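You operate a simulated robot arm through the tools that you are given. There is no shell and no other tool. Be economical: measure what you need, move in short steps, check, and stop when the job is done.

The job below is to be done with a simulated two-armed robot. You get a single attempt, and the scene is never put back.

## Task
Free the guard, carry it with both hands to the green square.
Fine: star knob loose, red lever at FREE; then rub the dust off the grey base's plate and put the thick blue cloth back. Drop, pinch and damage nothing, leave nothing switched on. What is to be rubbed or washed off counts as gone when no trace of it is left.

The check looks at the end state, three seconds after you hand in, the way a careful person would. Anything else that was tipped, shoved, dropped, spilled or broken makes it a failure. Flat cloth is picked up by pressing the open fingertips on it (5 to 10 N) and closing them slowly along it; thin cloth reads only 2 to 8 mm in the jaws.

## Robot
Two 7-joint arms with two-finger parallel grippers on one trunk, on a base that drives. Base frame: it is fixed to the floor where the robot stands at the start and does not move with it; the origin is under the middle of the robot, x ahead of it, y to its left, z up. Readings come in mm, degrees, newtons and seconds.
The left shoulder is at the start at [70, 163, 1145], the right one opposite. With the tool pointing down near the work surface each hand reaches from about 360 to 860 mm from the robot's upright axis, wherever it stands, measured 20 degrees to its own side. Places, roughly: black star knob [500, -100, 800]; green square [600, -600, 700]; grey guard base [600, 0, 700]; red clamp lever [500, 100, 800]. Payload 3.43 kg a hand.
The TCP of each hand is the grasp point between the finger pads, 34 mm short of the fingertips. In the tool frame z runs along the fingers and y along their closing line. The gripper opens to 128 mm. The fingers are 24 mm wide and 12 mm thick; the gripper's body (48 by 130 mm) begins 96 mm behind the TCP.
Orientation is told as [roll, pitch, yaw] about the base's x, y, z axes, in that order, counted from this pose: with the fingers straight down and closing along the base's y, the tool's x points along the base's -x, its y along +y and its z along -z.

## Interface
- The arms move only by the tool drive_tool. It takes "left_series", "right_series" or both (then of equal length, played together; a hand with none holds still); each is a list of rows, each a list of 7 numbers: the shift along the tool's x, y, z in units of 400 mm (1.0 is 400 mm), then the turn, a rotation vector about the tool's x, y, z in units of 60 degrees (1.0 is 60 degrees), then the finger opening in mm, from 0 to 128. In form: [[tx, ty, tz, wx, wy, wz, gripper], ...]. A call has 1 to 12 rows; each row is the pose to reach, as a shift and turn from the pose commanded when the call began, along the tool's axes at that moment. A call with a number of a shift or a turn outside -1 to 1 is refused whole. Rows are played at 5 a second. More than 50 mm and 8.6 degrees between two rows, or a gripper value outside its range, and nothing of the call is played. Where a pose cannot be reached the arm comes as near as it can. A force on the tool above 40 N (or 10 N above the force at the start of the call, whichever is more), or a blocked arm, ends the call early, and 0.2 s more pass. Each finger travels about 153 mm/s and halts on what it meets, pressing with about 24 N; the grip force reading is that of the motor and also rises with nothing between the fingers. The clock runs only during rows and for 0.2 s after the last one: add rows that repeat a pose to give the fingers time. The reply holds the time, the measured pose of the TCP, the force on the tool along the base axes, the opening and the grip force, in the units named above and with some noise, with the torque about the TCP (base axes, N m) and any sound that the robot's microphone picked up.
- Cameras (640 x 400 px; columns grow to the right, rows downward): "scene" is now at [129.8, -18.7, 1383.3]; the picture's right is [-0.16, -0.99, 0.00], its down [-0.58, 0.09, -0.81] and it looks along [0.80, -0.13, -0.59] (base axes); focal length 250 px, centre (320, 200). "left" rides on the left gripper at [76, 11, -160] in its tool frame; the picture's right is [-0.15, 0.99, 0.00], its down [-0.88, -0.13, -0.46] and it looks along [-0.45, -0.07, 0.89] (tool axes); focal length 234 px, centre (320, 200). "right" rides on the right gripper at [76, -11, -160] in its tool frame; the picture's right is [0.15, 0.99, 0.00], its down [-0.88, 0.13, -0.46] and it looks along [-0.45, 0.07, 0.89] (tool axes); focal length 234 px, centre (320, 200). There is no depth. A picture from a camera that has moved, and an enlarged one, comes with that camera's place and axes in the base frame and with its lens. The place of the scene camera against the robot may be out by one fixed shift of up to 18 mm in any direction.
- camera(camera): a new picture of that camera. No time passes.
- lift_body(by): slides the trunk up (or, below 0, down) by that many mm; the arms and the scene camera ride with it, the base frame stays. It gives what a move gives, with no picture.
- drive_base(legs): drives the robot by 1 to 6 legs, each [ahead, left, turn to the left] in mm, mm and degrees, along the robot's own axes; the way and the turn of a leg run together, so that a leg with both is an arc; at most 1500 mm and 180 degrees a leg. The arms and the cameras ride along, it lands a little off, and it stops where it bumps. It gives what a move gives.
- pan_tilt(pan, tilt): turns the head with the scene camera to pan (to the left, within 86 degrees either way) and tilt (down, from -29 to 69), counted from straight ahead of the robot. It gives what a move gives.
- zoom(camera, box): a new picture of the part [left, top, right, bottom] of that camera's present view, enlarged. No time passes.
- job_done(): hands the job in; it is judged then, once.

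Go step by step. Nothing tells you exact positions but the pictures and the camera data: compare them with the known pose of the tool, close in by small moves and look again before you grip or let go. The budget is 120 turns and 88 pictures, counting those below and the enlarged ones. Unless the task says otherwise, let go and move clear before handing in, and close with one line.

The tools are called after "Request:" by a JSON object that holds its "fn" and its "kwargs". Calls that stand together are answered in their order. drive_tool: Moves the arms, as the interface text tells. Its arguments: {"type":"object","properties":{"left_series":{"type":"array"},"right_series":{"type":"array"}},"required":[]} The other tools are called the same way: lift_body (by) slides the trunk up or down; drive_base (legs) drives the base; pan_tilt (pan, tilt) turns the head that bears the scene camera; camera (camera) takes a picture; zoom (camera, box) takes an enlarged picture of a part of a camera's view; job_done () hands the job in.

At the start:

```text
time: 0.0
left_position: [708.3, 174.9, 1122.7]
left_tool_rot: [0.1, 0.0, 0.1]
left_wrist_force: [-0.2, -0.5, 0.6]
left_ft_torque: [-0.03, -0.02, 0.0]
left_opening: 128.0
left_finger_force: 0.1
right_position: [532.9, -246.6, 1135.7]
right_tool_rot: [0.1, -0.1, 0.0]
right_wrist_force: [-0.1, 0.1, -0.2]
right_ft_torque: [-0.02, -0.03, 0.0]
right_opening: 127.8
right_finger_force: 0.0
trunk travel left (down, up): [-625.0, 315.0]
robot x, y, heading: [-1.8, 2.2, 0.2]
head pan, tilt: [-9.1, 36.2]
```

scene: 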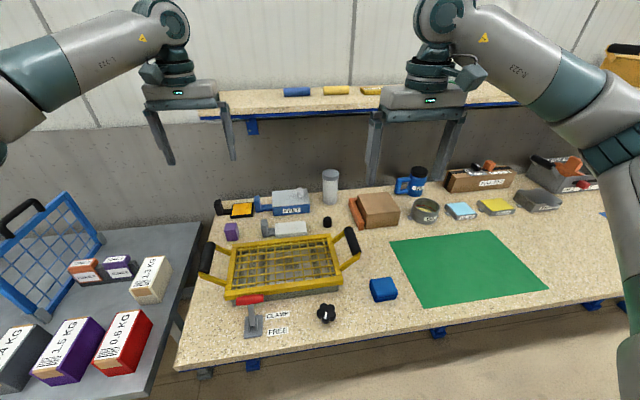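
right: 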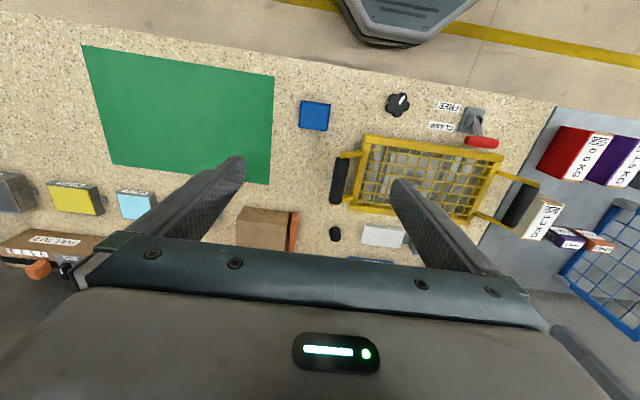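
left: 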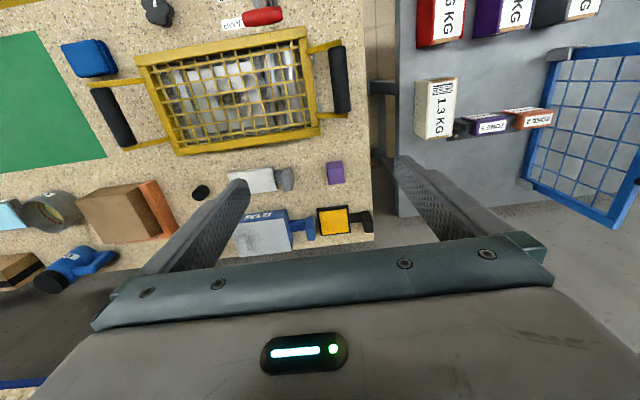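

I see the yellow guard with two black handles on the grey base, the red lever near CLAMP, the star knob, the thick blue cloth, and the green square. I'll look closer first.

Request:
{"fn": "zoom", "kwargs": {"camera": "scene", "box": [190, 210, 410, 350]}}

Request:
{"fn": "zoom", "kwargs": {"camera": "left", "box": [50, 0, 370, 200]}}

Request:
{"fn": "zoom", "kwargs": {"camera": "right", "box": [280, 70, 560, 250]}}

```text
2.86 times, centred on (300, 280) of scene
camera zoom: at [129.8, -18.7, 1383.3], right [-0.16, -0.99, 0.0], down [-0.58, 0.09, -0.81], along [0.8, -0.13, -0.59], focal length 716 px, centre (377, -29)
```

zoom: 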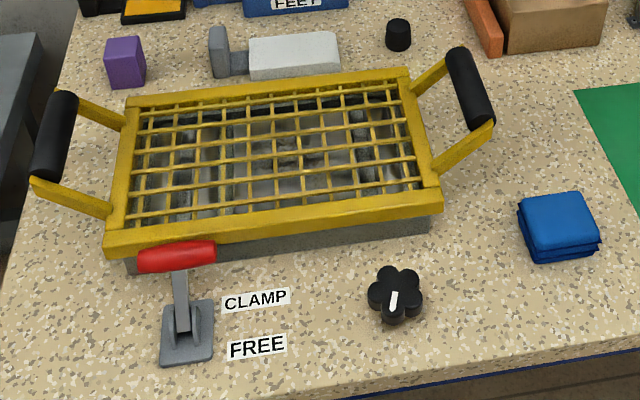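

```text
2.00 times, centred on (210, 100) of left
camera zoom: at [632.1, 187.1, 1281.7], right [0.15, 0.99, 0.0], down [0.88, -0.13, 0.46], along [0.45, -0.07, -0.89], focal length 468 px, centre (540, 400)
```

zoom: 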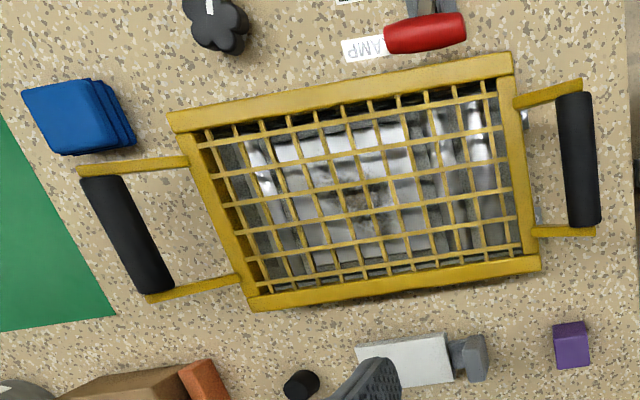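

```text
2.22 times, centred on (420, 160) of right
camera zoom: at [457.6, -258.5, 1295.0], right [-0.15, 0.99, 0.0], down [0.88, 0.13, 0.46], along [0.45, 0.07, -0.89], focal length 520 px, centre (98, 289)
```

zoom: 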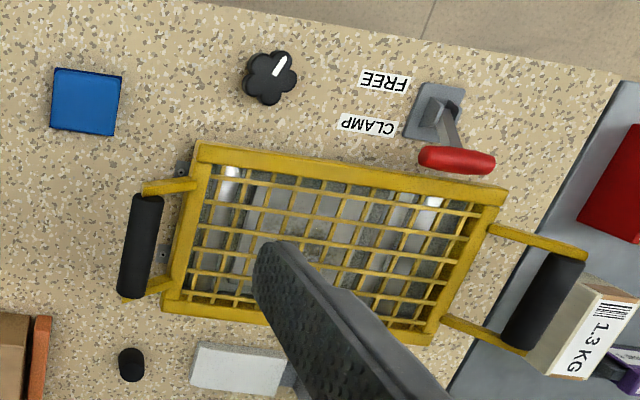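

Request:
{"fn": "zoom", "kwargs": {"camera": "scene", "box": [230, 285, 350, 345]}}

Request:
{"fn": "pan_tilt", "kwargs": {"pan": -50, "tilt": 45}}

Request:
{"fn": "camera", "kwargs": {"camera": "scene"}}

```text
5.33 times, centred on (290, 315) of scene
camera zoom: at [129.8, -18.7, 1383.3], right [-0.16, -0.99, 0.0], down [-0.58, 0.09, -0.81], along [0.8, -0.13, -0.59], focal length 1336 px, centre (480, -413)
```

zoom: 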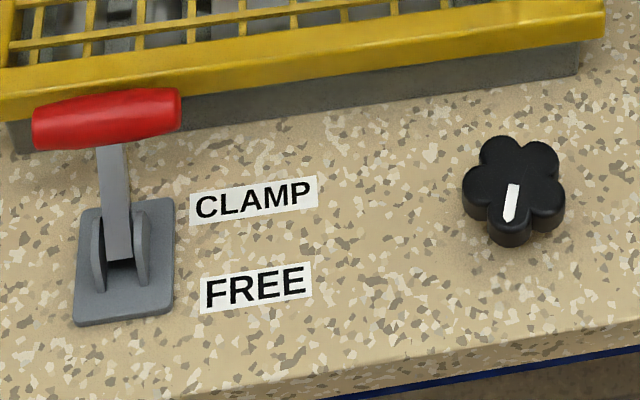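

```text
time: 1.1
left_position: [708.4, 175.2, 1122.9]
left_tool_rot: [-0.1, 0.0, 0.0]
left_wrist_force: [-1.0, 1.1, 0.2]
left_ft_torque: [0.01, 0.03, -0.03]
left_opening: 127.9
left_finger_force: 0.0
right_position: [533.5, -246.8, 1137.2]
right_tool_rot: [0.0, 0.0, -0.1]
right_wrist_force: [-0.3, -0.3, 0.5]
right_ft_torque: [0.03, -0.01, 0.02]
right_opening: 127.9
right_finger_force: 0.0
trunk travel left (down, up): [-625.0, 315.0]
robot x, y, heading: [2.9, 0.5, -0.0]
head pan, tilt: [-50.0, 45.0]
```

```text
80 pictures are left
camera scene: at [95.8, -67.1, 1370.4], right [-0.77, -0.64, 0.0], down [-0.46, 0.54, -0.71], along [0.45, -0.54, -0.71], focal length 250 px, centre (320, 200)
```

scene: 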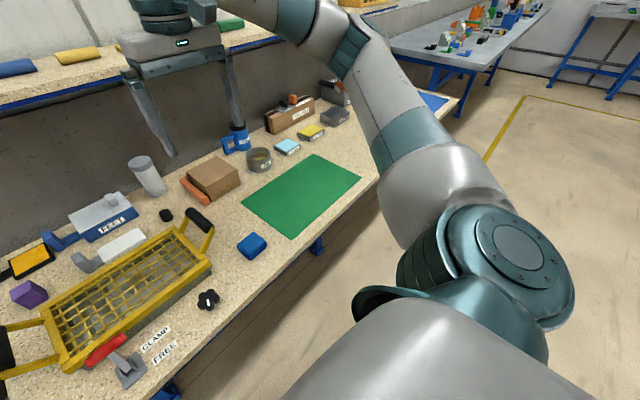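

Floor to the right is clear. I put the lever handle at about (521, 98, 800), along y, with its pivot at about (485, 104, 740), so the left hand goes above it, turning for a grip across x.

Request:
{"fn": "drive_tool", "kwargs": {"left_series": [[0.058, -0.024, 0.06, 0, 0, -0.125, 128], [0.117, -0.048, 0.12, 0, 0, -0.25, 110], [0.175, -0.072, 0.18, 0, 0, -0.375, 90], [0.234, -0.096, 0.24, 0, 0, -0.5, 80], [0.292, -0.12, 0.3, 0, 0, -0.625, 70], [0.351, -0.144, 0.36, 0, 0, -0.75, 60], [0.409, -0.168, 0.42, 0, 0, -0.875, 60], [0.4675, -0.1925, 0.48, 0, 0, -1.0, 60]]}}

Request:
{"fn": "pan_tilt", "kwargs": {"pan": 0, "tilt": 50}}

```text
time: 2.9
left_position: [520.6, 95.6, 928.1]
left_tool_rot: [-0.1, 0.0, 60.2]
left_wrist_force: [0.0, 0.0, 0.1]
left_ft_torque: [-0.02, 0.0, -0.02]
left_opening: 60.0
left_finger_force: 0.0
right_position: [533.9, -246.3, 1135.9]
right_tool_rot: [0.0, 0.0, 0.1]
right_wrist_force: [0.2, -0.6, -0.4]
right_ft_torque: [-0.01, 0.0, -0.01]
right_opening: 128.0
right_finger_force: 0.1
trunk travel left (down, up): [-625.0, 315.0]
robot x, y, heading: [-1.3, 0.0, 0.2]
head pan, tilt: [-50.0, 45.0]
```

```text
time: 4.1
left_position: [521.3, 95.2, 928.5]
left_tool_rot: [-0.1, 0.0, 60.0]
left_wrist_force: [0.0, 0.2, 0.6]
left_ft_torque: [0.04, -0.04, -0.01]
left_opening: 59.9
left_finger_force: 0.0
right_position: [532.4, -247.1, 1137.1]
right_tool_rot: [0.0, 0.0, 0.0]
right_wrist_force: [0.7, 0.1, -0.3]
right_ft_torque: [-0.01, 0.04, 0.01]
right_opening: 128.0
right_finger_force: 0.1
trunk travel left (down, up): [-625.0, 315.0]
robot x, y, heading: [-0.5, -1.2, -0.1]
head pan, tilt: [0.0, 50.0]
```

The left hand stands above the lever at yaw 60. I turn the remaining 30 degrees and look.

Request:
{"fn": "drive_tool", "kwargs": {"left_series": [[0, 0, 0, 0, 0, -0.125, 60], [0, 0, 0, 0, 0, -0.25, 60], [0, 0, 0, 0, 0, -0.375, 60], [0, 0, 0, 0, 0, -0.5, 60]]}}

Request:
{"fn": "camera", "kwargs": {"camera": "left"}}

Request:
{"fn": "camera", "kwargs": {"camera": "scene"}}

```text
time: 5.1
left_position: [522.5, 96.9, 929.3]
left_tool_rot: [0.0, 0.0, 90.1]
left_wrist_force: [1.3, 0.4, 0.5]
left_ft_torque: [0.0, -0.01, 0.03]
left_opening: 60.0
left_finger_force: 0.1
right_position: [533.3, -246.4, 1136.5]
right_tool_rot: [0.0, 0.1, 0.0]
right_wrist_force: [0.1, -0.3, 0.8]
right_ft_torque: [0.04, 0.0, 0.04]
right_opening: 128.0
right_finger_force: 0.1
trunk travel left (down, up): [-625.0, 315.0]
robot x, y, heading: [-1.7, -1.0, 0.0]
head pan, tilt: [0.0, 50.0]
```

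```text
79 pictures are left
camera left: at [510.5, 22.7, 1089.0], right [-0.99, 0.14, 0.0], down [0.13, 0.88, 0.46], along [0.07, 0.45, -0.89], focal length 234 px, centre (320, 200)
```

left: 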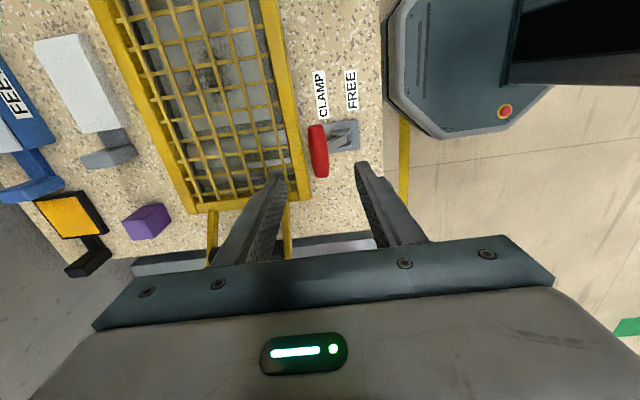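

```text
78 pictures are left
camera scene: at [120.5, -4.9, 1363.4], right [0.0, -1.0, 0.0], down [-0.77, 0.0, -0.64], along [0.64, 0.0, -0.77], focal length 250 px, centre (320, 200)
```

scene: 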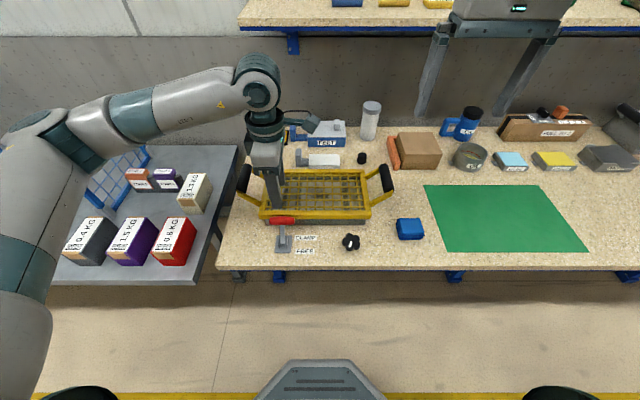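

The handle is between the open fingers at x≈525. I lower so the fingers straddle it, with the tips just above the frame.

Request:
{"fn": "drive_tool", "kwargs": {"left_series": [[0, -0.004, 0.09, 0, 0, 0, 46], [0, -0.004, 0.18, 0, 0, 0, 46], [0, -0.004, 0.265, 0, 0, 0, 46]]}}

Request:
{"fn": "zoom", "kwargs": {"camera": "scene", "box": [230, 150, 390, 260]}}

Request:
{"fn": "zoom", "kwargs": {"camera": "left", "box": [180, 50, 460, 260]}}

```text
time: 5.9
left_position: [521.5, 97.4, 824.7]
left_tool_rot: [0.0, 0.0, 90.2]
left_wrist_force: [-0.2, 0.5, 0.3]
left_ft_torque: [0.01, -0.01, -0.02]
left_opening: 45.9
left_finger_force: 0.0
right_position: [532.9, -247.0, 1137.1]
right_tool_rot: [0.1, -0.1, 0.0]
right_wrist_force: [-0.6, -0.1, 0.2]
right_ft_torque: [0.0, -0.01, 0.0]
right_opening: 128.1
right_finger_force: 0.0
trunk travel left (down, up): [-625.0, 315.0]
robot x, y, heading: [-1.2, -2.0, -0.1]
head pan, tilt: [0.0, 50.0]
```

```text
3.64 times, centred on (310, 205) of scene
camera zoom: at [120.9, -4.6, 1363.5], right [0.0, -1.0, 0.0], down [-0.77, 0.0, -0.64], along [0.64, 0.0, -0.77], focal length 911 px, centre (356, 182)
```

zoom: 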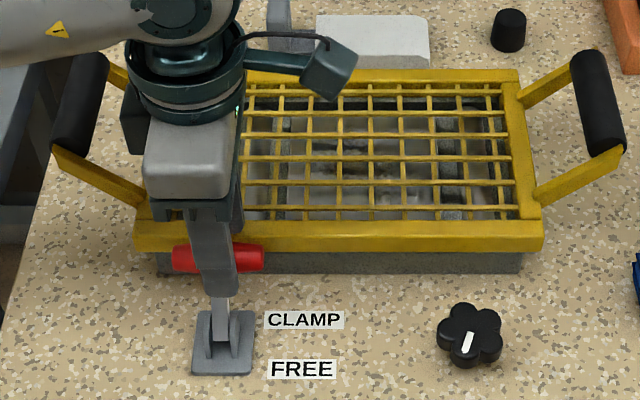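

```text
1.90 times, centred on (320, 155) of left
camera zoom: at [510.0, 22.9, 982.9], right [-0.99, 0.14, 0.0], down [0.13, 0.88, 0.46], along [0.07, 0.45, -0.89], focal length 446 px, centre (320, 286)
```

zoom: 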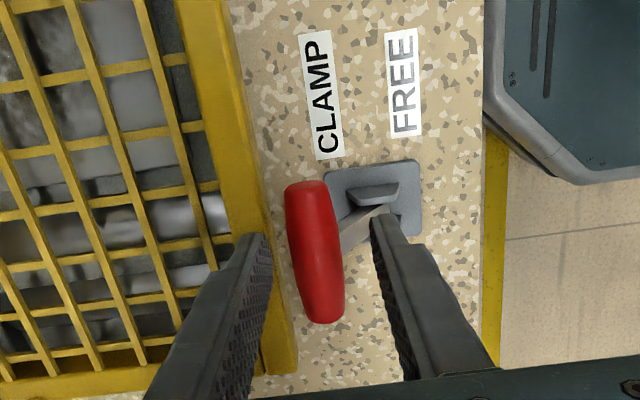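

The fingers straddle the handle. I pull it towards the robot, toward FREE.

Request:
{"fn": "drive_tool", "kwargs": {"left_series": [[0, 0.03, 0, 0, 0, 0, 46], [0, 0.06, -0.005, 0, 0, 0, 46], [0, 0.09, -0.01, 0, 0, 0, 46], [0, 0.12, -0.01, 0, 0, 0, 46], [0, 0.15, -0.005, 0, 0, 0, 46], [0, 0.175, 0, 0, 0, 0, 46]]}}

Request:
{"fn": "zoom", "kwargs": {"camera": "left", "box": [180, 50, 460, 260]}}

```text
time: 7.3
left_position: [453.0, 97.5, 823.3]
left_tool_rot: [0.0, 0.0, 90.0]
left_wrist_force: [1.9, -1.7, 0.6]
left_ft_torque: [-0.03, -0.04, -0.03]
left_opening: 46.9
left_finger_force: 0.8
right_position: [533.9, -246.7, 1137.9]
right_tool_rot: [0.0, 0.0, 0.0]
right_wrist_force: [-0.9, -0.5, 0.1]
right_ft_torque: [-0.01, -0.03, -0.01]
right_opening: 127.9
right_finger_force: 0.1
trunk travel left (down, up): [-625.0, 315.0]
robot x, y, heading: [-2.9, 1.7, 0.0]
head pan, tilt: [0.0, 50.0]
```

```text
1.90 times, centred on (320, 155) of left
camera zoom: at [440.9, 22.9, 982.5], right [-0.99, 0.15, 0.0], down [0.13, 0.88, 0.46], along [0.07, 0.45, -0.89], focal length 446 px, centre (320, 286)
```

zoom: 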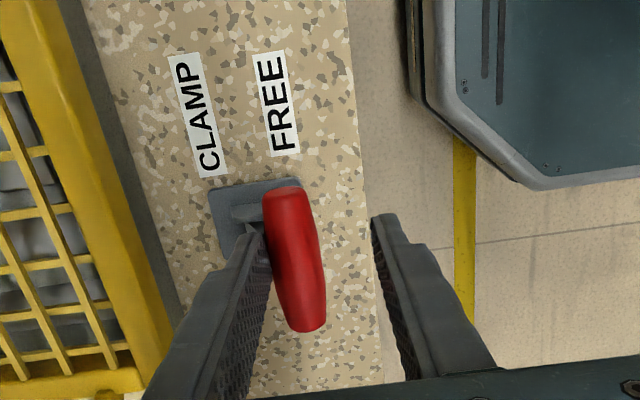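

The lever has passed vertical, with the handle at x≈465. I keep pulling to find its stop.

Request:
{"fn": "drive_tool", "kwargs": {"left_series": [[0, 0.02, 0.005, 0, 0, 0, 46], [0, 0.04, 0.015, 0, 0, 0, 46], [0, 0.06, 0.03, 0, 0, 0, 46], [0, 0.08, 0.045, 0, 0, 0, 46]]}}

Request:
{"fn": "zoom", "kwargs": {"camera": "left", "box": [180, 50, 460, 260]}}

```text
time: 8.1
left_position: [438.2, 97.3, 817.2]
left_tool_rot: [-1.2, 0.2, 90.5]
left_wrist_force: [17.5, -0.9, 4.9]
left_ft_torque: [0.0, -0.58, -0.23]
left_opening: 56.1
left_finger_force: 9.2
right_position: [536.7, -247.3, 1134.5]
right_tool_rot: [0.0, 0.2, 0.1]
right_wrist_force: [0.5, -0.4, -0.1]
right_ft_torque: [-0.01, 0.0, 0.0]
right_opening: 127.9
right_finger_force: 0.0
trunk travel left (down, up): [-625.0, 315.0]
robot x, y, heading: [0.8, 0.9, 0.3]
head pan, tilt: [0.0, 50.0]
stopped in row 4 (left hand): the force on the tool passed its limit (the readings are from after the stop); the commanded pose is now the measured one
```

```text
1.90 times, centred on (320, 155) of left
camera zoom: at [423.8, 23.7, 975.4], right [-0.99, 0.14, -0.02], down [0.11, 0.88, 0.46], along [0.08, 0.45, -0.89], focal length 446 px, centre (320, 286)
```

zoom: 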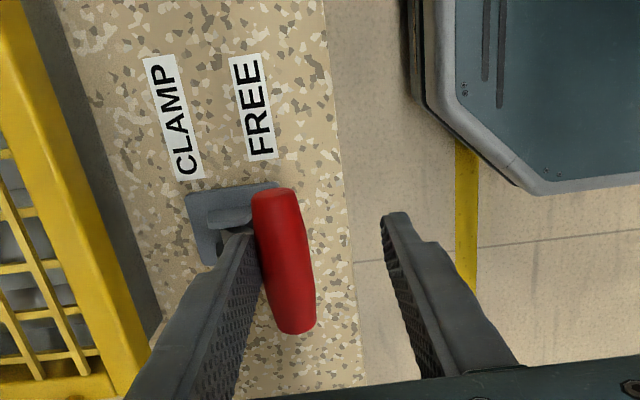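

The lever is at its stop on the FREE side. I ease off, lift clear, and then check that it stays there.

Request:
{"fn": "drive_tool", "kwargs": {"left_series": [[0, -0.035, 0, 0, 0, 0, 56], [0, -0.035, -0.1, 0, 0, 0, 60], [0, -0.035, -0.2, 0, 0, 0, 70], [0, -0.035, -0.3, 0, 0, 0, 80], [0, -0.035, -0.4, 0, 0, 0, 80]]}}

Request:
{"fn": "drive_tool", "kwargs": {"left_series": [[-0.03, -0.05, 0, 0, 0, 0.125, 80], [-0.08, -0.11, 0, 0, 0, 0.25, 80], [-0.13, -0.17, 0, 0, 0, 0.375, 80], [-0.18, -0.23, 0, 0, 0, 0.5, 80], [-0.23, -0.29, 0, 0, 0, 0.625, 80], [-0.28, -0.35, 0, 0, 0, 0.75, 80], [-0.3, -0.4, 0, 0, 0, 0.875, 80], [-0.3, -0.45, 0, 0, 0, 1.0, 80]], "right_series": [[0.018, 0.05, 0.085, 0, 0, 0, 120], [0.036, 0.1, 0.17, 0, 0, 0, 110], [0.054, 0.15, 0.255, 0, 0, 0, 100], [0.072, 0.2, 0.34, 0, 0, 0, 90], [0.09, 0.25, 0.425, 0, 0, 0, 90], [0.108, 0.3, 0.51, 0, 0, 0, 90], [0.125, 0.35, 0.58, 0, 0, 0, 90], [0.14, 0.3975, 0.64, 0, 0, 0, 90]]}}

Request:
{"fn": "camera", "kwargs": {"camera": "right"}}

Request:
{"fn": "zoom", "kwargs": {"camera": "scene", "box": [230, 150, 390, 260]}}

```text
time: 9.3
left_position: [445.9, 98.1, 978.2]
left_tool_rot: [-0.8, 0.2, 90.4]
left_wrist_force: [-0.8, -0.1, 0.2]
left_ft_torque: [0.01, -0.02, -0.02]
left_opening: 80.0
left_finger_force: 0.1
right_position: [533.9, -246.5, 1136.1]
right_tool_rot: [0.0, -0.1, -0.1]
right_wrist_force: [0.3, -0.7, -0.4]
right_ft_torque: [0.03, 0.0, 0.03]
right_opening: 127.9
right_finger_force: 0.0
trunk travel left (down, up): [-625.0, 315.0]
robot x, y, heading: [-0.7, -1.8, -0.1]
head pan, tilt: [0.0, 50.0]
```

```text
time: 11.1
left_position: [629.0, 219.6, 978.3]
left_tool_rot: [-0.6, -0.6, 30.2]
left_wrist_force: [-0.9, 0.0, -0.2]
left_ft_torque: [-0.02, -0.01, 0.01]
left_opening: 79.9
left_finger_force: 0.1
right_position: [476.9, -84.7, 878.6]
right_tool_rot: [0.0, 0.1, -0.1]
right_wrist_force: [-0.4, 0.7, 0.3]
right_ft_torque: [-0.04, 0.01, -0.01]
right_opening: 90.0
right_finger_force: 0.0
trunk travel left (down, up): [-625.0, 315.0]
robot x, y, heading: [1.4, -0.6, 0.2]
head pan, tilt: [0.0, 50.0]
```

```text
73 pictures are left
camera right: at [401.2, -97.3, 1037.7], right [-0.15, 0.99, 0.0], down [0.88, 0.13, 0.45], along [0.45, 0.07, -0.89], focal length 234 px, centre (320, 200)
```

right: 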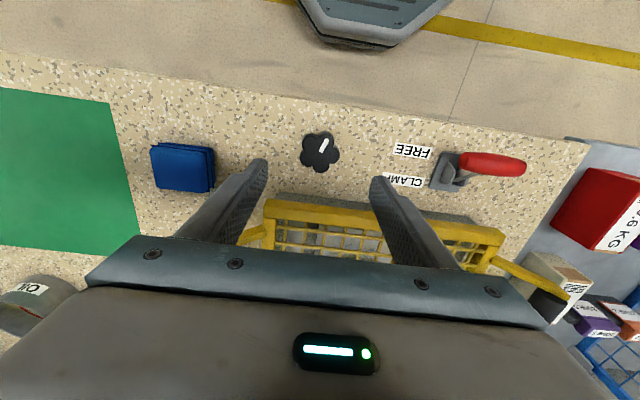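

```text
3.64 times, centred on (310, 205) of scene
camera zoom: at [121.9, -4.8, 1363.4], right [0.0, -1.0, 0.0], down [-0.77, 0.0, -0.64], along [0.64, 0.0, -0.77], focal length 911 px, centre (356, 182)
```

zoom: 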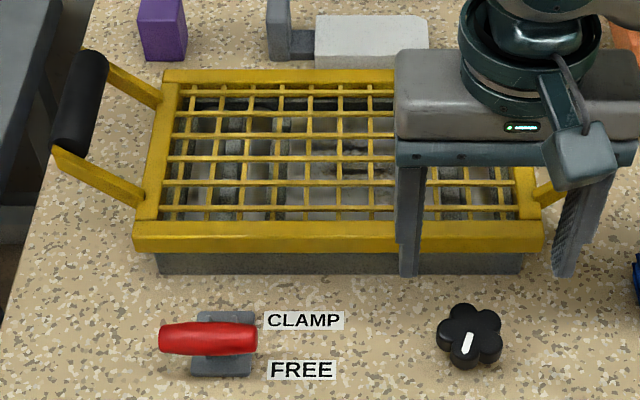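

Request:
{"fn": "zoom", "kwargs": {"camera": "right", "box": [280, 120, 360, 180]}}

Request:
{"fn": "zoom", "kwargs": {"camera": "scene", "box": [330, 220, 370, 255]}}

```text
6.67 times, centred on (320, 150) of right
camera zoom: at [401.2, -97.3, 1037.7], right [-0.15, 0.99, 0.0], down [0.88, 0.13, 0.45], along [0.45, 0.07, -0.89], focal length 1561 px, centre (320, 533)
```

zoom: 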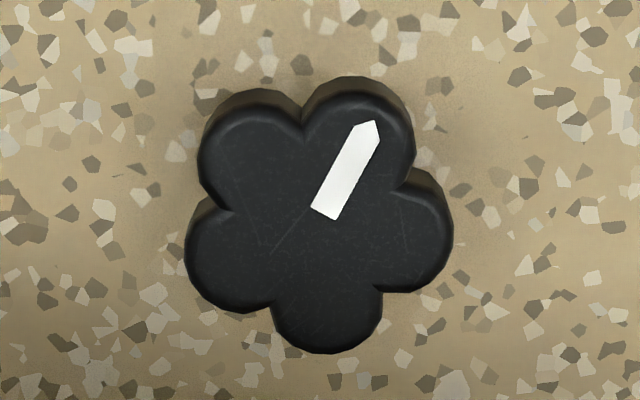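

```text
11.43 times, centred on (350, 238) of scene
camera zoom: at [121.9, -4.8, 1363.4], right [0.0, -1.0, 0.0], down [-0.77, 0.0, -0.64], along [0.64, 0.0, -0.77], focal length 2863 px, centre (-23, -229)
```

zoom: 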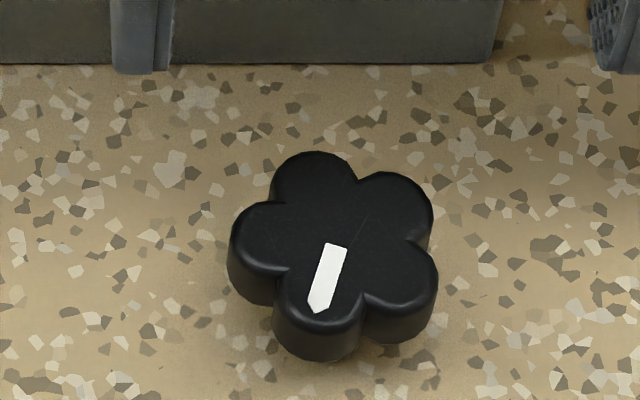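

The knob's lobe and opposite valley line up with the closing line, so I descend over it and grip.

Request:
{"fn": "drive_tool", "kwargs": {"right_series": [[-0.008, 0, 0.1, 0, 0, 0, 90], [-0.008, 0, 0.2, 0, 0, 0, 90], [-0.008, 0, 0.25, 0, 0, 0, 90], [-0.008, 0, 0.289, 0, 0, 0, 90], [-0.008, 0, 0.289, 0, 0, 0, 70], [-0.008, 0, 0.289, 0, 0, 0, 55], [-0.008, 0, 0.289, 0, 0, 0, 40], [-0.008, 0, 0.289, 0, 0, 0, 35]]}}

Request:
{"fn": "zoom", "kwargs": {"camera": "right", "box": [200, 80, 440, 230]}}

```text
time: 12.9
left_position: [628.1, 220.5, 978.0]
left_tool_rot: [-0.6, -0.7, 30.4]
left_wrist_force: [0.4, 0.0, 1.1]
left_ft_torque: [-0.02, 0.0, -0.02]
left_opening: 79.9
left_finger_force: 0.1
right_position: [479.6, -86.7, 764.8]
right_tool_rot: [0.1, 0.0, 0.0]
right_wrist_force: [-1.5, 6.2, -5.0]
right_ft_torque: [0.4, -0.14, 0.01]
right_opening: 44.9
right_finger_force: 45.1
trunk travel left (down, up): [-625.0, 315.0]
robot x, y, heading: [-0.6, 0.5, 0.1]
head pan, tilt: [0.0, 50.0]
```

```text
2.67 times, centred on (320, 155) of right
camera zoom: at [404.6, -97.9, 923.2], right [-0.15, 0.99, 0.0], down [0.88, 0.13, 0.46], along [0.45, 0.07, -0.89], focal length 624 px, centre (320, 320)
```

zoom: 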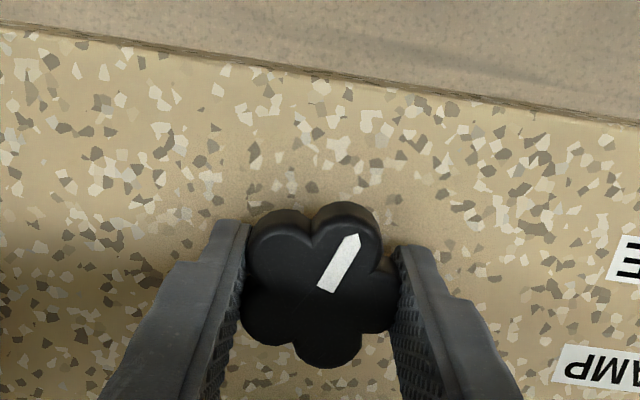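

The knob is gripped at 45 mm. I turn it counterclockwise by 57 degrees.

Request:
{"fn": "drive_tool", "kwargs": {"right_series": [[0, 0, 0, 0, 0, -0.12, 35], [0, 0, 0, 0, 0, -0.24, 35], [0, 0, 0, 0, 0, -0.36, 35], [0, 0, 0, 0, 0, -0.48, 35], [0, 0, 0, 0, 0, -0.6, 35], [0, 0, 0, 0, 0, -0.72, 35], [0, 0, 0, 0, 0, -0.84, 35], [0, 0, 0, 0, 0, -0.95, 35]]}}

Request:
{"fn": "zoom", "kwargs": {"camera": "right", "box": [200, 80, 440, 230]}}

```text
time: 14.7
left_position: [627.8, 222.3, 978.3]
left_tool_rot: [-0.6, -0.8, 30.4]
left_wrist_force: [0.1, -0.3, 0.6]
left_ft_torque: [-0.01, 0.01, 0.0]
left_opening: 80.0
left_finger_force: 0.0
right_position: [480.5, -86.8, 764.5]
right_tool_rot: [0.1, 0.1, 57.1]
right_wrist_force: [-14.4, 16.4, -18.1]
right_ft_torque: [-0.21, -0.04, 0.01]
right_opening: 44.3
right_finger_force: 45.6
trunk travel left (down, up): [-625.0, 315.0]
robot x, y, heading: [0.6, -0.6, -0.1]
head pan, tilt: [0.0, 50.0]
```

```text
2.67 times, centred on (320, 155) of right
camera zoom: at [448.2, -157.1, 923.5], right [-0.91, 0.41, 0.0], down [0.37, 0.81, 0.45], along [0.19, 0.41, -0.89], focal length 624 px, centre (320, 320)
```

zoom: 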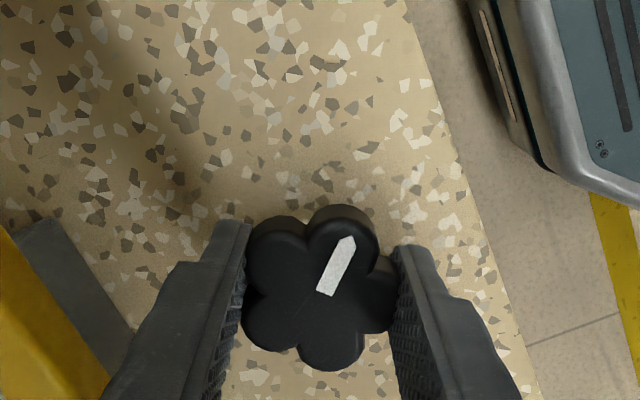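

The knob turned freely with the hand, but sideways force built up. I open to relax, check, and regrip to keep turning.

Request:
{"fn": "drive_tool", "kwargs": {"right_series": [[0, 0, 0, 0, 0, 0, 50], [0, 0, 0, 0, 0, 0, 60], [0, 0, 0, 0, 0, 0, 70], [0, 0, 0, 0, 0, 0, 70]]}}

Request:
{"fn": "zoom", "kwargs": {"camera": "right", "box": [200, 80, 440, 230]}}

```text
time: 15.7
left_position: [629.0, 220.1, 977.4]
left_tool_rot: [-0.6, -0.8, 30.5]
left_wrist_force: [-0.1, -0.3, -0.6]
left_ft_torque: [0.02, 0.02, 0.01]
left_opening: 80.0
left_finger_force: 0.1
right_position: [481.4, -88.2, 764.0]
right_tool_rot: [-0.1, -0.1, 57.0]
right_wrist_force: [-0.9, 0.7, -0.5]
right_ft_torque: [-0.02, -0.01, 0.02]
right_opening: 70.0
right_finger_force: 0.0
trunk travel left (down, up): [-625.0, 315.0]
robot x, y, heading: [-0.9, 1.4, 0.0]
head pan, tilt: [0.0, 50.0]
```

```text
2.67 times, centred on (320, 155) of right
camera zoom: at [449.1, -158.3, 923.8], right [-0.91, 0.42, 0.0], down [0.37, 0.81, 0.46], along [0.19, 0.41, -0.89], focal length 624 px, centre (320, 320)
```

zoom: 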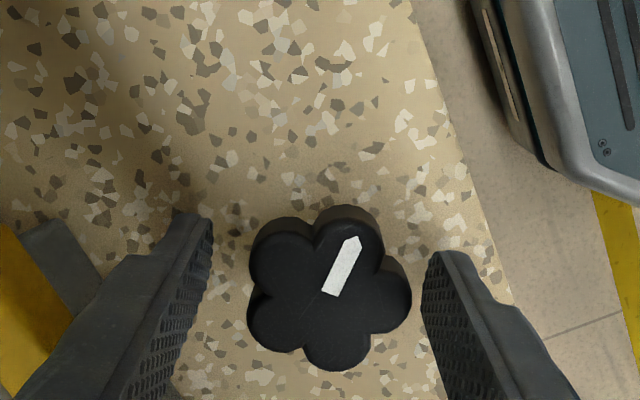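

Request:
{"fn": "drive_tool", "kwargs": {"right_series": [[0, 0, 0, 0, 0, 0, 55], [0, 0, 0, 0, 0, 0, 40], [0, 0, 0, 0, 0, 0, 38], [0, 0, 0, 0, 0, -0.12, 38], [0, 0, 0, 0, 0, -0.24, 38], [0, 0, 0, 0, 0, -0.36, 38], [0, 0, 0, 0, 0, -0.48, 38], [0, 0, 0, 0, 0, -0.6, 38], [0, 0, 0, 0, 0, -0.72, 38], [0, 0, 0, 0, 0, -0.84, 38], [0, 0, 0, 0, 0, -0.95, 38]]}}

Request:
{"fn": "drive_tool", "kwargs": {"right_series": [[0, 0, 0, 0, 0, 0, 50], [0, 0, 0, 0, 0, 0, 60], [0, 0, 0, 0, 0, 0, 70]]}}

Request:
{"fn": "zoom", "kwargs": {"camera": "right", "box": [200, 80, 440, 230]}}

```text
time: 17.4
left_position: [626.7, 219.6, 977.8]
left_tool_rot: [-0.6, -0.6, 30.3]
left_wrist_force: [-0.1, 0.8, -0.3]
left_ft_torque: [-0.02, 0.02, 0.02]
left_opening: 79.8
left_finger_force: 0.0
right_position: [481.1, -76.9, 763.9]
right_tool_rot: [0.4, -1.5, 85.4]
right_wrist_force: [-1.2, -8.2, 4.6]
right_ft_torque: [0.53, 0.58, 0.05]
right_opening: 44.5
right_finger_force: 44.4
right hand out of reach, approached as far as the arm can: row 8
trunk travel left (down, up): [-625.0, 315.0]
robot x, y, heading: [2.1, 0.8, 0.0]
head pan, tilt: [0.0, 50.0]
stopped in row 8 (right hand): the force on the tool passed its limit (the readings are from after the stop); the commanded pose is now the measured one
```

```text
time: 18.2
left_position: [627.5, 218.9, 978.5]
left_tool_rot: [-0.5, -0.8, 30.3]
left_wrist_force: [-0.1, 0.2, -0.1]
left_ft_torque: [-0.04, -0.01, 0.02]
left_opening: 79.9
left_finger_force: 0.1
right_position: [481.5, -76.6, 762.2]
right_tool_rot: [0.3, -1.6, 85.5]
right_wrist_force: [-0.1, -1.0, -0.4]
right_ft_torque: [0.03, 0.02, 0.0]
right_opening: 69.6
right_finger_force: 0.0
trunk travel left (down, up): [-625.0, 315.0]
robot x, y, heading: [1.1, 1.1, -0.2]
head pan, tilt: [0.0, 50.0]
```

```text
2.67 times, centred on (320, 155) of right
camera zoom: at [487.3, -157.8, 918.4], right [-1.0, -0.07, 0.0], down [-0.06, 0.87, 0.48], along [-0.03, 0.48, -0.88], focal length 624 px, centre (320, 320)
```

zoom: 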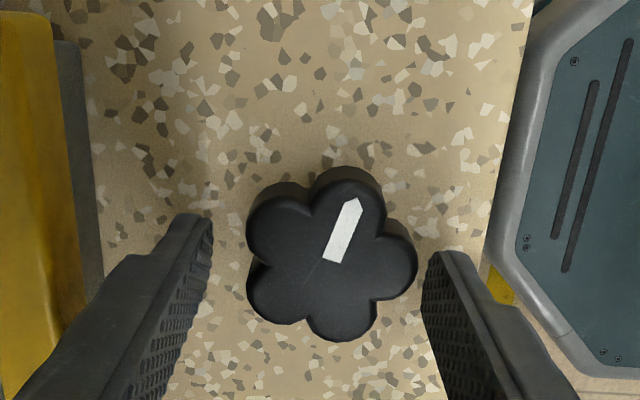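

The arm's limit is near yaw 85; the knob has turned about 85 degrees so far. I lift off and unwind the wrist for a second bite.

Request:
{"fn": "drive_tool", "kwargs": {"right_series": [[0.026, 0, -0.06, 0, 0, 0, 75], [0.026, 0, -0.12, 0, 0, 0.14, 75], [0.026, 0, -0.12, 0, 0, 0.28, 75], [0.026, 0, -0.12, 0, 0, 0.42, 75], [0.026, 0, -0.12, 0, 0, 0.56, 75], [0.026, 0, -0.12, 0, 0, 0.7, 75], [0.026, 0, -0.12, 0, 0, 0.84, 75], [0.026, 0, -0.12, 0, 0, 0.98, 75]]}}

Request:
{"fn": "drive_tool", "kwargs": {"right_series": [[0, 0, 0, 0, 0, 0.14, 75], [0, 0, 0, 0, 0, 0.28, 75], [0, 0, 0, 0, 0, 0.42, 75], [0, 0, 0, 0, 0, 0.56, 75], [0, 0, 0, 0, 0, 0.7, 75], [0, 0, 0, 0, 0, 0.84, 75], [0, 0, 0, 0, 0, 0.98, 75]]}}

Request:
{"fn": "drive_tool", "kwargs": {"right_series": [[0, 0, 0, 0, 0, 0.14, 75], [0, 0, 0, 0, 0, 0.28, 75], [0, 0, 0, 0, 0, 0.42, 75]]}}

Request:
{"fn": "camera", "kwargs": {"camera": "right"}}

```text
time: 20.0
left_position: [627.8, 220.2, 978.3]
left_tool_rot: [-0.7, -0.8, 30.3]
left_wrist_force: [0.1, -0.2, -0.3]
left_ft_torque: [0.04, 0.01, -0.03]
left_opening: 79.9
left_finger_force: 0.1
right_position: [479.9, -88.4, 810.3]
right_tool_rot: [1.6, -0.6, 26.5]
right_wrist_force: [-0.2, 1.0, -0.5]
right_ft_torque: [0.0, 0.0, 0.02]
right_opening: 74.9
right_finger_force: 0.0
trunk travel left (down, up): [-625.0, 315.0]
robot x, y, heading: [-3.2, 1.4, 0.0]
head pan, tilt: [0.0, 50.0]
```

```text
time: 21.6
left_position: [628.4, 219.3, 977.9]
left_tool_rot: [-0.6, -0.7, 30.4]
left_wrist_force: [-0.4, -0.6, 0.5]
left_ft_torque: [-0.04, -0.02, 0.0]
left_opening: 80.2
left_finger_force: 0.0
right_position: [480.5, -88.2, 809.3]
right_tool_rot: [1.3, 1.1, -32.2]
right_wrist_force: [0.3, -0.1, 0.9]
right_ft_torque: [0.01, 0.02, -0.01]
right_opening: 75.1
right_finger_force: 0.0
trunk travel left (down, up): [-625.0, 315.0]
robot x, y, heading: [-3.6, 2.2, 0.0]
head pan, tilt: [0.0, 50.0]
```

```text
time: 22.4
left_position: [627.5, 219.7, 978.2]
left_tool_rot: [-0.6, -0.7, 30.3]
left_wrist_force: [0.3, 0.1, 0.1]
left_ft_torque: [0.05, -0.02, 0.0]
left_opening: 80.0
left_finger_force: 0.0
right_position: [478.2, -87.7, 810.2]
right_tool_rot: [0.7, 1.7, -57.4]
right_wrist_force: [0.2, -0.5, -0.4]
right_ft_torque: [0.01, 0.01, -0.04]
right_opening: 75.0
right_finger_force: 0.1
trunk travel left (down, up): [-625.0, 315.0]
robot x, y, heading: [2.0, -1.8, -0.1]
head pan, tilt: [0.0, 50.0]
```

```text
65 pictures are left
camera right: at [429.7, -35.5, 970.7], right [0.76, 0.66, 0.02], down [0.59, -0.69, 0.43], along [0.3, -0.32, -0.9], focal length 234 px, centre (320, 200)
```

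right: 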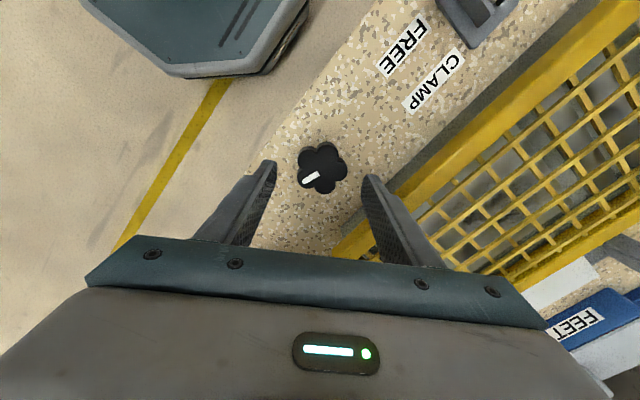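

Request:
{"fn": "drive_tool", "kwargs": {"right_series": [[0, 0, 0.06, 0, 0, 0, 75], [0, 0, 0.115, 0, 0, 0, 70], [0, 0, 0.115, 0, 0, 0, 55], [0, 0, 0.115, 0, 0, 0, 40], [0, 0, 0.115, 0, 0, 0, 38], [0, 0, 0.115, 0, 0, -0.14, 38], [0, 0, 0.115, 0, 0, -0.28, 38], [0, 0, 0.115, 0, 0, -0.42, 38], [0, 0, 0.115, 0, 0, -0.56, 38], [0, 0, 0.115, 0, 0, -0.7, 38], [0, 0, 0.115, 0, 0, -0.84, 38], [0, 0, 0.115, 0, 0, -0.98, 38]]}}

Request:
{"fn": "drive_tool", "kwargs": {"right_series": [[0, 0, 0, 0, 0, -0.14, 38], [0, 0, 0, 0, 0, -0.28, 38], [0, 0, 0, 0, 0, -0.42, 38], [0, 0, 0, 0, 0, -0.56, 38], [0, 0, 0, 0, 0, -0.7, 38], [0, 0, 0, 0, 0, -0.84, 38], [0, 0, 0, 0, 0, -0.98, 38]]}}

Request:
{"fn": "zoom", "kwargs": {"camera": "right", "box": [200, 80, 440, 230]}}

```text
time: 25.0
left_position: [628.1, 221.8, 977.9]
left_tool_rot: [-0.6, -0.7, 30.2]
left_wrist_force: [0.4, -0.2, 0.6]
left_ft_torque: [-0.03, -0.02, 0.0]
left_opening: 79.8
left_finger_force: 0.1
right_position: [478.3, -86.3, 763.3]
right_tool_rot: [1.7, 0.2, 1.6]
right_wrist_force: [-1.4, 9.5, -13.6]
right_ft_torque: [-0.86, 0.77, 0.01]
right_opening: 44.4
right_finger_force: 44.6
trunk travel left (down, up): [-625.0, 315.0]
robot x, y, heading: [2.1, 1.8, -0.0]
head pan, tilt: [0.0, 50.0]
```

```text
time: 26.6
left_position: [627.6, 220.2, 977.4]
left_tool_rot: [-0.7, -0.7, 30.3]
left_wrist_force: [-1.1, 0.8, -0.9]
left_ft_torque: [0.01, 0.0, -0.03]
left_opening: 79.8
left_finger_force: 0.1
right_position: [480.7, -84.0, 765.9]
right_tool_rot: [0.9, -1.6, 60.4]
right_wrist_force: [-9.4, 12.4, -3.2]
right_ft_torque: [-0.61, -0.42, -0.73]
right_opening: 45.7
right_finger_force: 45.3
trunk travel left (down, up): [-625.0, 315.0]
robot x, y, heading: [1.8, -1.0, 0.0]
head pan, tilt: [0.0, 50.0]
```

```text
2.67 times, centred on (320, 155) of right
camera zoom: at [453.3, -162.3, 921.8], right [-0.93, 0.36, 0.01], down [0.32, 0.82, 0.48], along [0.16, 0.45, -0.88], focal length 624 px, centre (320, 320)
```

zoom: 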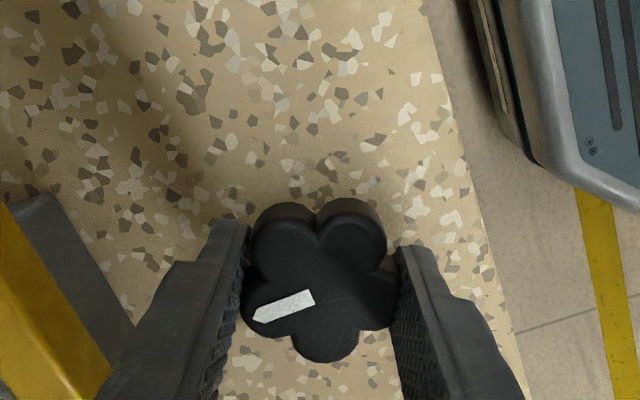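

Resistance of -0.7 N m appeared at about 200 degrees total. I relax the grip and look at how the knob sits before judging whether this is a stop.

Request:
{"fn": "drive_tool", "kwargs": {"right_series": [[0, 0, 0, 0, 0, 0, 50], [0, 0, 0, 0, 0, 0, 60], [0, 0, 0, 0, 0, 0, 70], [0, 0, 0, 0, 0, 0, 70]]}}

Request:
{"fn": "zoom", "kwargs": {"camera": "right", "box": [200, 80, 440, 230]}}

Request:
{"fn": "drive_tool", "kwargs": {"right_series": [[0, 0, 0, 0, 0, 0, 50], [0, 0, 0, 0, 0, 0, 40], [0, 0, 0, 0, 0, 0, 38], [0, 0, 0, 0, 0, -0.07, 38], [0, 0, 0, 0, 0, -0.14, 38]]}}

Request:
{"fn": "zoom", "kwargs": {"camera": "right", "box": [200, 80, 440, 230]}}

```text
time: 27.6
left_position: [629.4, 220.1, 976.8]
left_tool_rot: [-0.7, -0.7, 30.3]
left_wrist_force: [0.4, -0.5, 0.2]
left_ft_torque: [0.03, 0.0, 0.0]
left_opening: 80.2
left_finger_force: 0.0
right_position: [479.6, -85.7, 764.4]
right_tool_rot: [1.0, -1.5, 60.3]
right_wrist_force: [-0.5, 0.4, 0.0]
right_ft_torque: [-0.01, -0.02, 0.02]
right_opening: 69.6
right_finger_force: 0.0
trunk travel left (down, up): [-625.0, 315.0]
robot x, y, heading: [2.6, 0.6, -0.1]
head pan, tilt: [0.0, 50.0]
```

```text
2.67 times, centred on (320, 155) of right
camera zoom: at [453.5, -163.6, 920.5], right [-0.93, 0.36, 0.01], down [0.32, 0.82, 0.48], along [0.16, 0.45, -0.88], focal length 624 px, centre (320, 320)
```

zoom: 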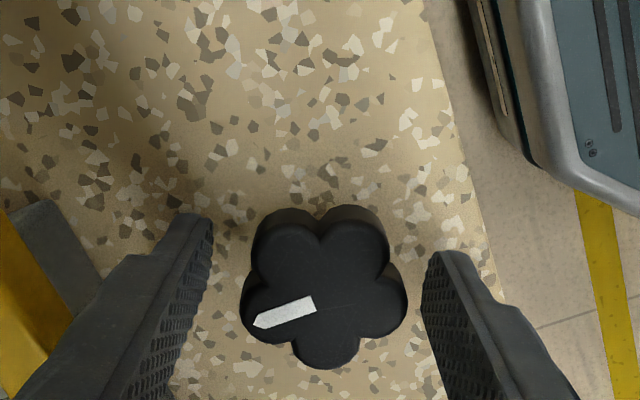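

```text
time: 28.8
left_position: [628.1, 220.3, 979.4]
left_tool_rot: [-0.6, -0.7, 30.4]
left_wrist_force: [0.3, 0.2, -0.7]
left_ft_torque: [0.0, 0.03, 0.01]
left_opening: 79.9
left_finger_force: 0.1
right_position: [478.8, -86.2, 762.8]
right_tool_rot: [0.7, -1.7, 68.8]
right_wrist_force: [-3.1, 2.9, 0.3]
right_ft_torque: [-0.3, -0.62, -0.45]
right_opening: 45.6
right_finger_force: 44.5
trunk travel left (down, up): [-625.0, 315.0]
robot x, y, heading: [-0.4, -2.0, -0.1]
head pan, tilt: [0.0, 50.0]
```

```text
2.67 times, centred on (320, 155) of right
camera zoom: at [463.5, -166.8, 920.1], right [-0.98, 0.22, 0.01], down [0.2, 0.85, 0.48], along [0.1, 0.47, -0.88], focal length 624 px, centre (320, 320)
```

zoom: 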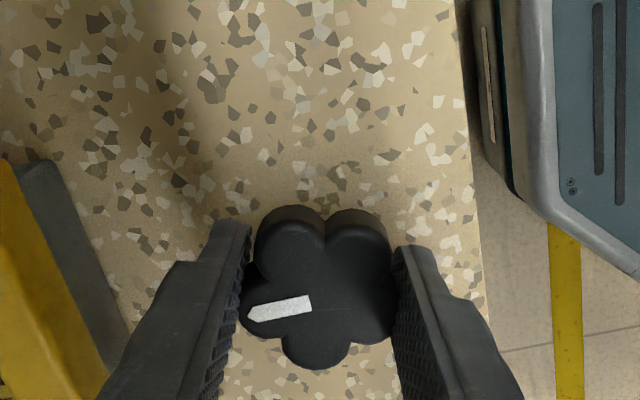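

The knob no longer follows the hand, so it is loose at its end stop. I release, rise, and bring both hands above the guard handles.

Request:
{"fn": "drive_tool", "kwargs": {"right_series": [[0, 0, 0, 0, 0, 0, 55], [0, 0, 0, 0, 0, 0, 75], [0, 0, -0.1, 0, 0, 0, 80], [0, 0, -0.2, 0, 0, 0, 80], [0, 0, -0.3, 0, 0, 0, 80], [0, 0, -0.4, 0, 0, 0, 80], [0, 0, -0.5, 0, 0, 0, 80]], "left_series": [[0, 0, 0, 0, 0, 0, 80], [0, 0, 0, 0, 0, 0.1, 80], [0, 0, 0, 0, 0, 0.2, 80], [0, 0, 0, 0, 0, 0.3, 80], [0, 0, 0, 0, 0, 0.4, 80], [0, 0, 0, 0, 0, 0.505, 80], [0, 0, 0, 0, 0, 0.505, 80]]}}

Request:
{"fn": "drive_tool", "kwargs": {"right_series": [[0, 0, 0, 0, 0, 0.14, 80], [0, 0, 0, 0, 0, 0.28, 80], [0, 0, 0, 0, 0, 0.42, 80], [0, 0, 0, 0, 0, 0.56, 80], [0, 0, 0, 0, 0, 0.7, 80], [0, 0, 0, 0, 0, 0.84, 80], [0, 0, 0, 0, 0, 0.98, 80]]}}

```text
time: 30.4
left_position: [627.6, 219.5, 978.2]
left_tool_rot: [-0.2, -0.9, 0.0]
left_wrist_force: [0.2, -0.4, 0.5]
left_ft_torque: [0.03, 0.01, 0.01]
left_opening: 80.0
left_finger_force: 0.1
right_position: [483.6, -92.6, 965.6]
right_tool_rot: [0.8, -1.6, 68.7]
right_wrist_force: [-0.3, -0.1, 0.1]
right_ft_torque: [-0.01, -0.02, 0.01]
right_opening: 79.9
right_finger_force: 0.0
trunk travel left (down, up): [-625.0, 315.0]
robot x, y, heading: [3.7, -4.9, 0.0]
head pan, tilt: [0.0, 50.0]
```

```text
time: 32.0
left_position: [628.2, 218.3, 978.9]
left_tool_rot: [-0.2, -1.0, -0.1]
left_wrist_force: [-0.2, 0.0, -0.3]
left_ft_torque: [0.01, 0.02, -0.01]
left_opening: 80.2
left_finger_force: 0.1
right_position: [481.5, -93.4, 963.7]
right_tool_rot: [1.8, -0.1, 9.7]
right_wrist_force: [0.2, -0.3, 0.2]
right_ft_torque: [-0.02, 0.01, 0.02]
right_opening: 80.4
right_finger_force: 0.0
trunk travel left (down, up): [-625.0, 315.0]
robot x, y, heading: [2.0, -0.4, 0.1]
head pan, tilt: [0.0, 50.0]
```

Request:
{"fn": "drive_tool", "kwargs": {"right_series": [[-0.068, -0.06, 0, 0.006, 0, 0.032, 80], [-0.135, -0.12, 0, 0.012, 0, 0.064, 80], [-0.203, -0.18, 0, 0.018, 0, 0.1, 80], [-0.27, -0.24, 0, 0.024, 0, 0.13, 80], [-0.3377, -0.3036, 0, 0.03, 0, 0.162, 80]], "left_series": [[-0.004, 0, 0, 0, 0.004, 0, 80], [-0.008, 0, 0, 0, 0.008, 0, 80], [-0.012, 0, 0, 0, 0.012, 0, 80], [-0.016, 0, 0, 0, 0.016, 0, 80], [-0.0175, 0, 0, 0, 0.0167, 0, 80]]}}

Request:
{"fn": "camera", "kwargs": {"camera": "right"}}

Request:
{"fn": "camera", "kwargs": {"camera": "left"}}

Request:
{"fn": "zoom", "kwargs": {"camera": "scene", "box": [200, 120, 440, 270]}}

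```text
time: 33.2
left_position: [635.4, 219.2, 979.5]
left_tool_rot: [-0.2, 0.1, 0.0]
left_wrist_force: [0.3, 0.2, -0.1]
left_ft_torque: [0.05, -0.01, 0.03]
left_opening: 80.0
left_finger_force: 0.0
right_position: [637.4, -190.9, 960.2]
right_tool_rot: [-0.1, 0.1, 0.3]
right_wrist_force: [-0.8, 0.5, -0.3]
right_ft_torque: [0.03, 0.01, 0.0]
right_opening: 80.1
right_finger_force: 0.1
trunk travel left (down, up): [-625.0, 315.0]
robot x, y, heading: [1.2, -3.6, -0.1]
head pan, tilt: [0.0, 50.0]
```

```text
61 pictures are left
camera right: at [560.9, -202.6, 1119.2], right [-0.15, 0.99, 0.0], down [0.88, 0.13, 0.45], along [0.45, 0.07, -0.89], focal length 234 px, centre (320, 200)
```

right: 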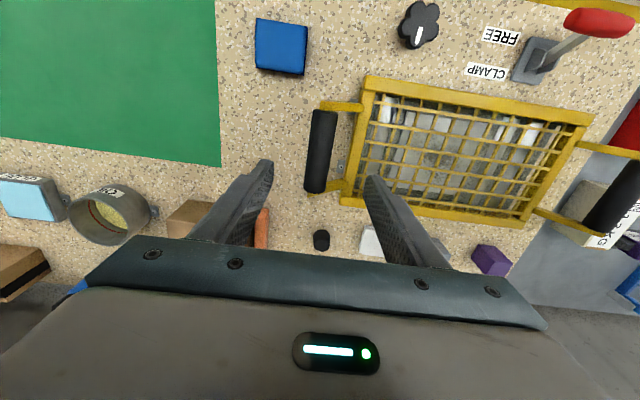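

```text
60 pictures are left
camera left: at [558.7, 231.7, 1137.7], right [0.15, 0.99, 0.0], down [0.88, -0.13, 0.45], along [0.45, -0.07, -0.89], focal length 234 px, centre (320, 200)
```

left: 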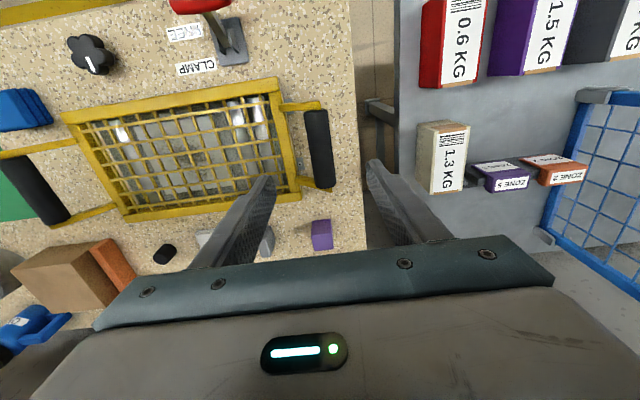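

```text
2.67 times, centred on (320, 195) of scene
camera zoom: at [121.6, -5.6, 1363.4], right [0.0, -1.0, 0.0], down [-0.77, 0.0, -0.64], along [0.64, 0.0, -0.77], focal length 668 px, centre (320, 213)
```

zoom: 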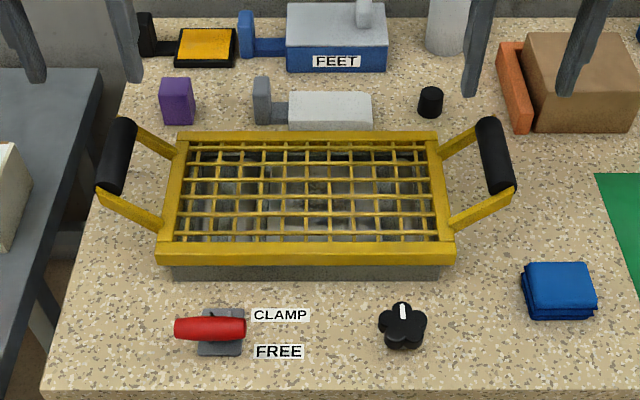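

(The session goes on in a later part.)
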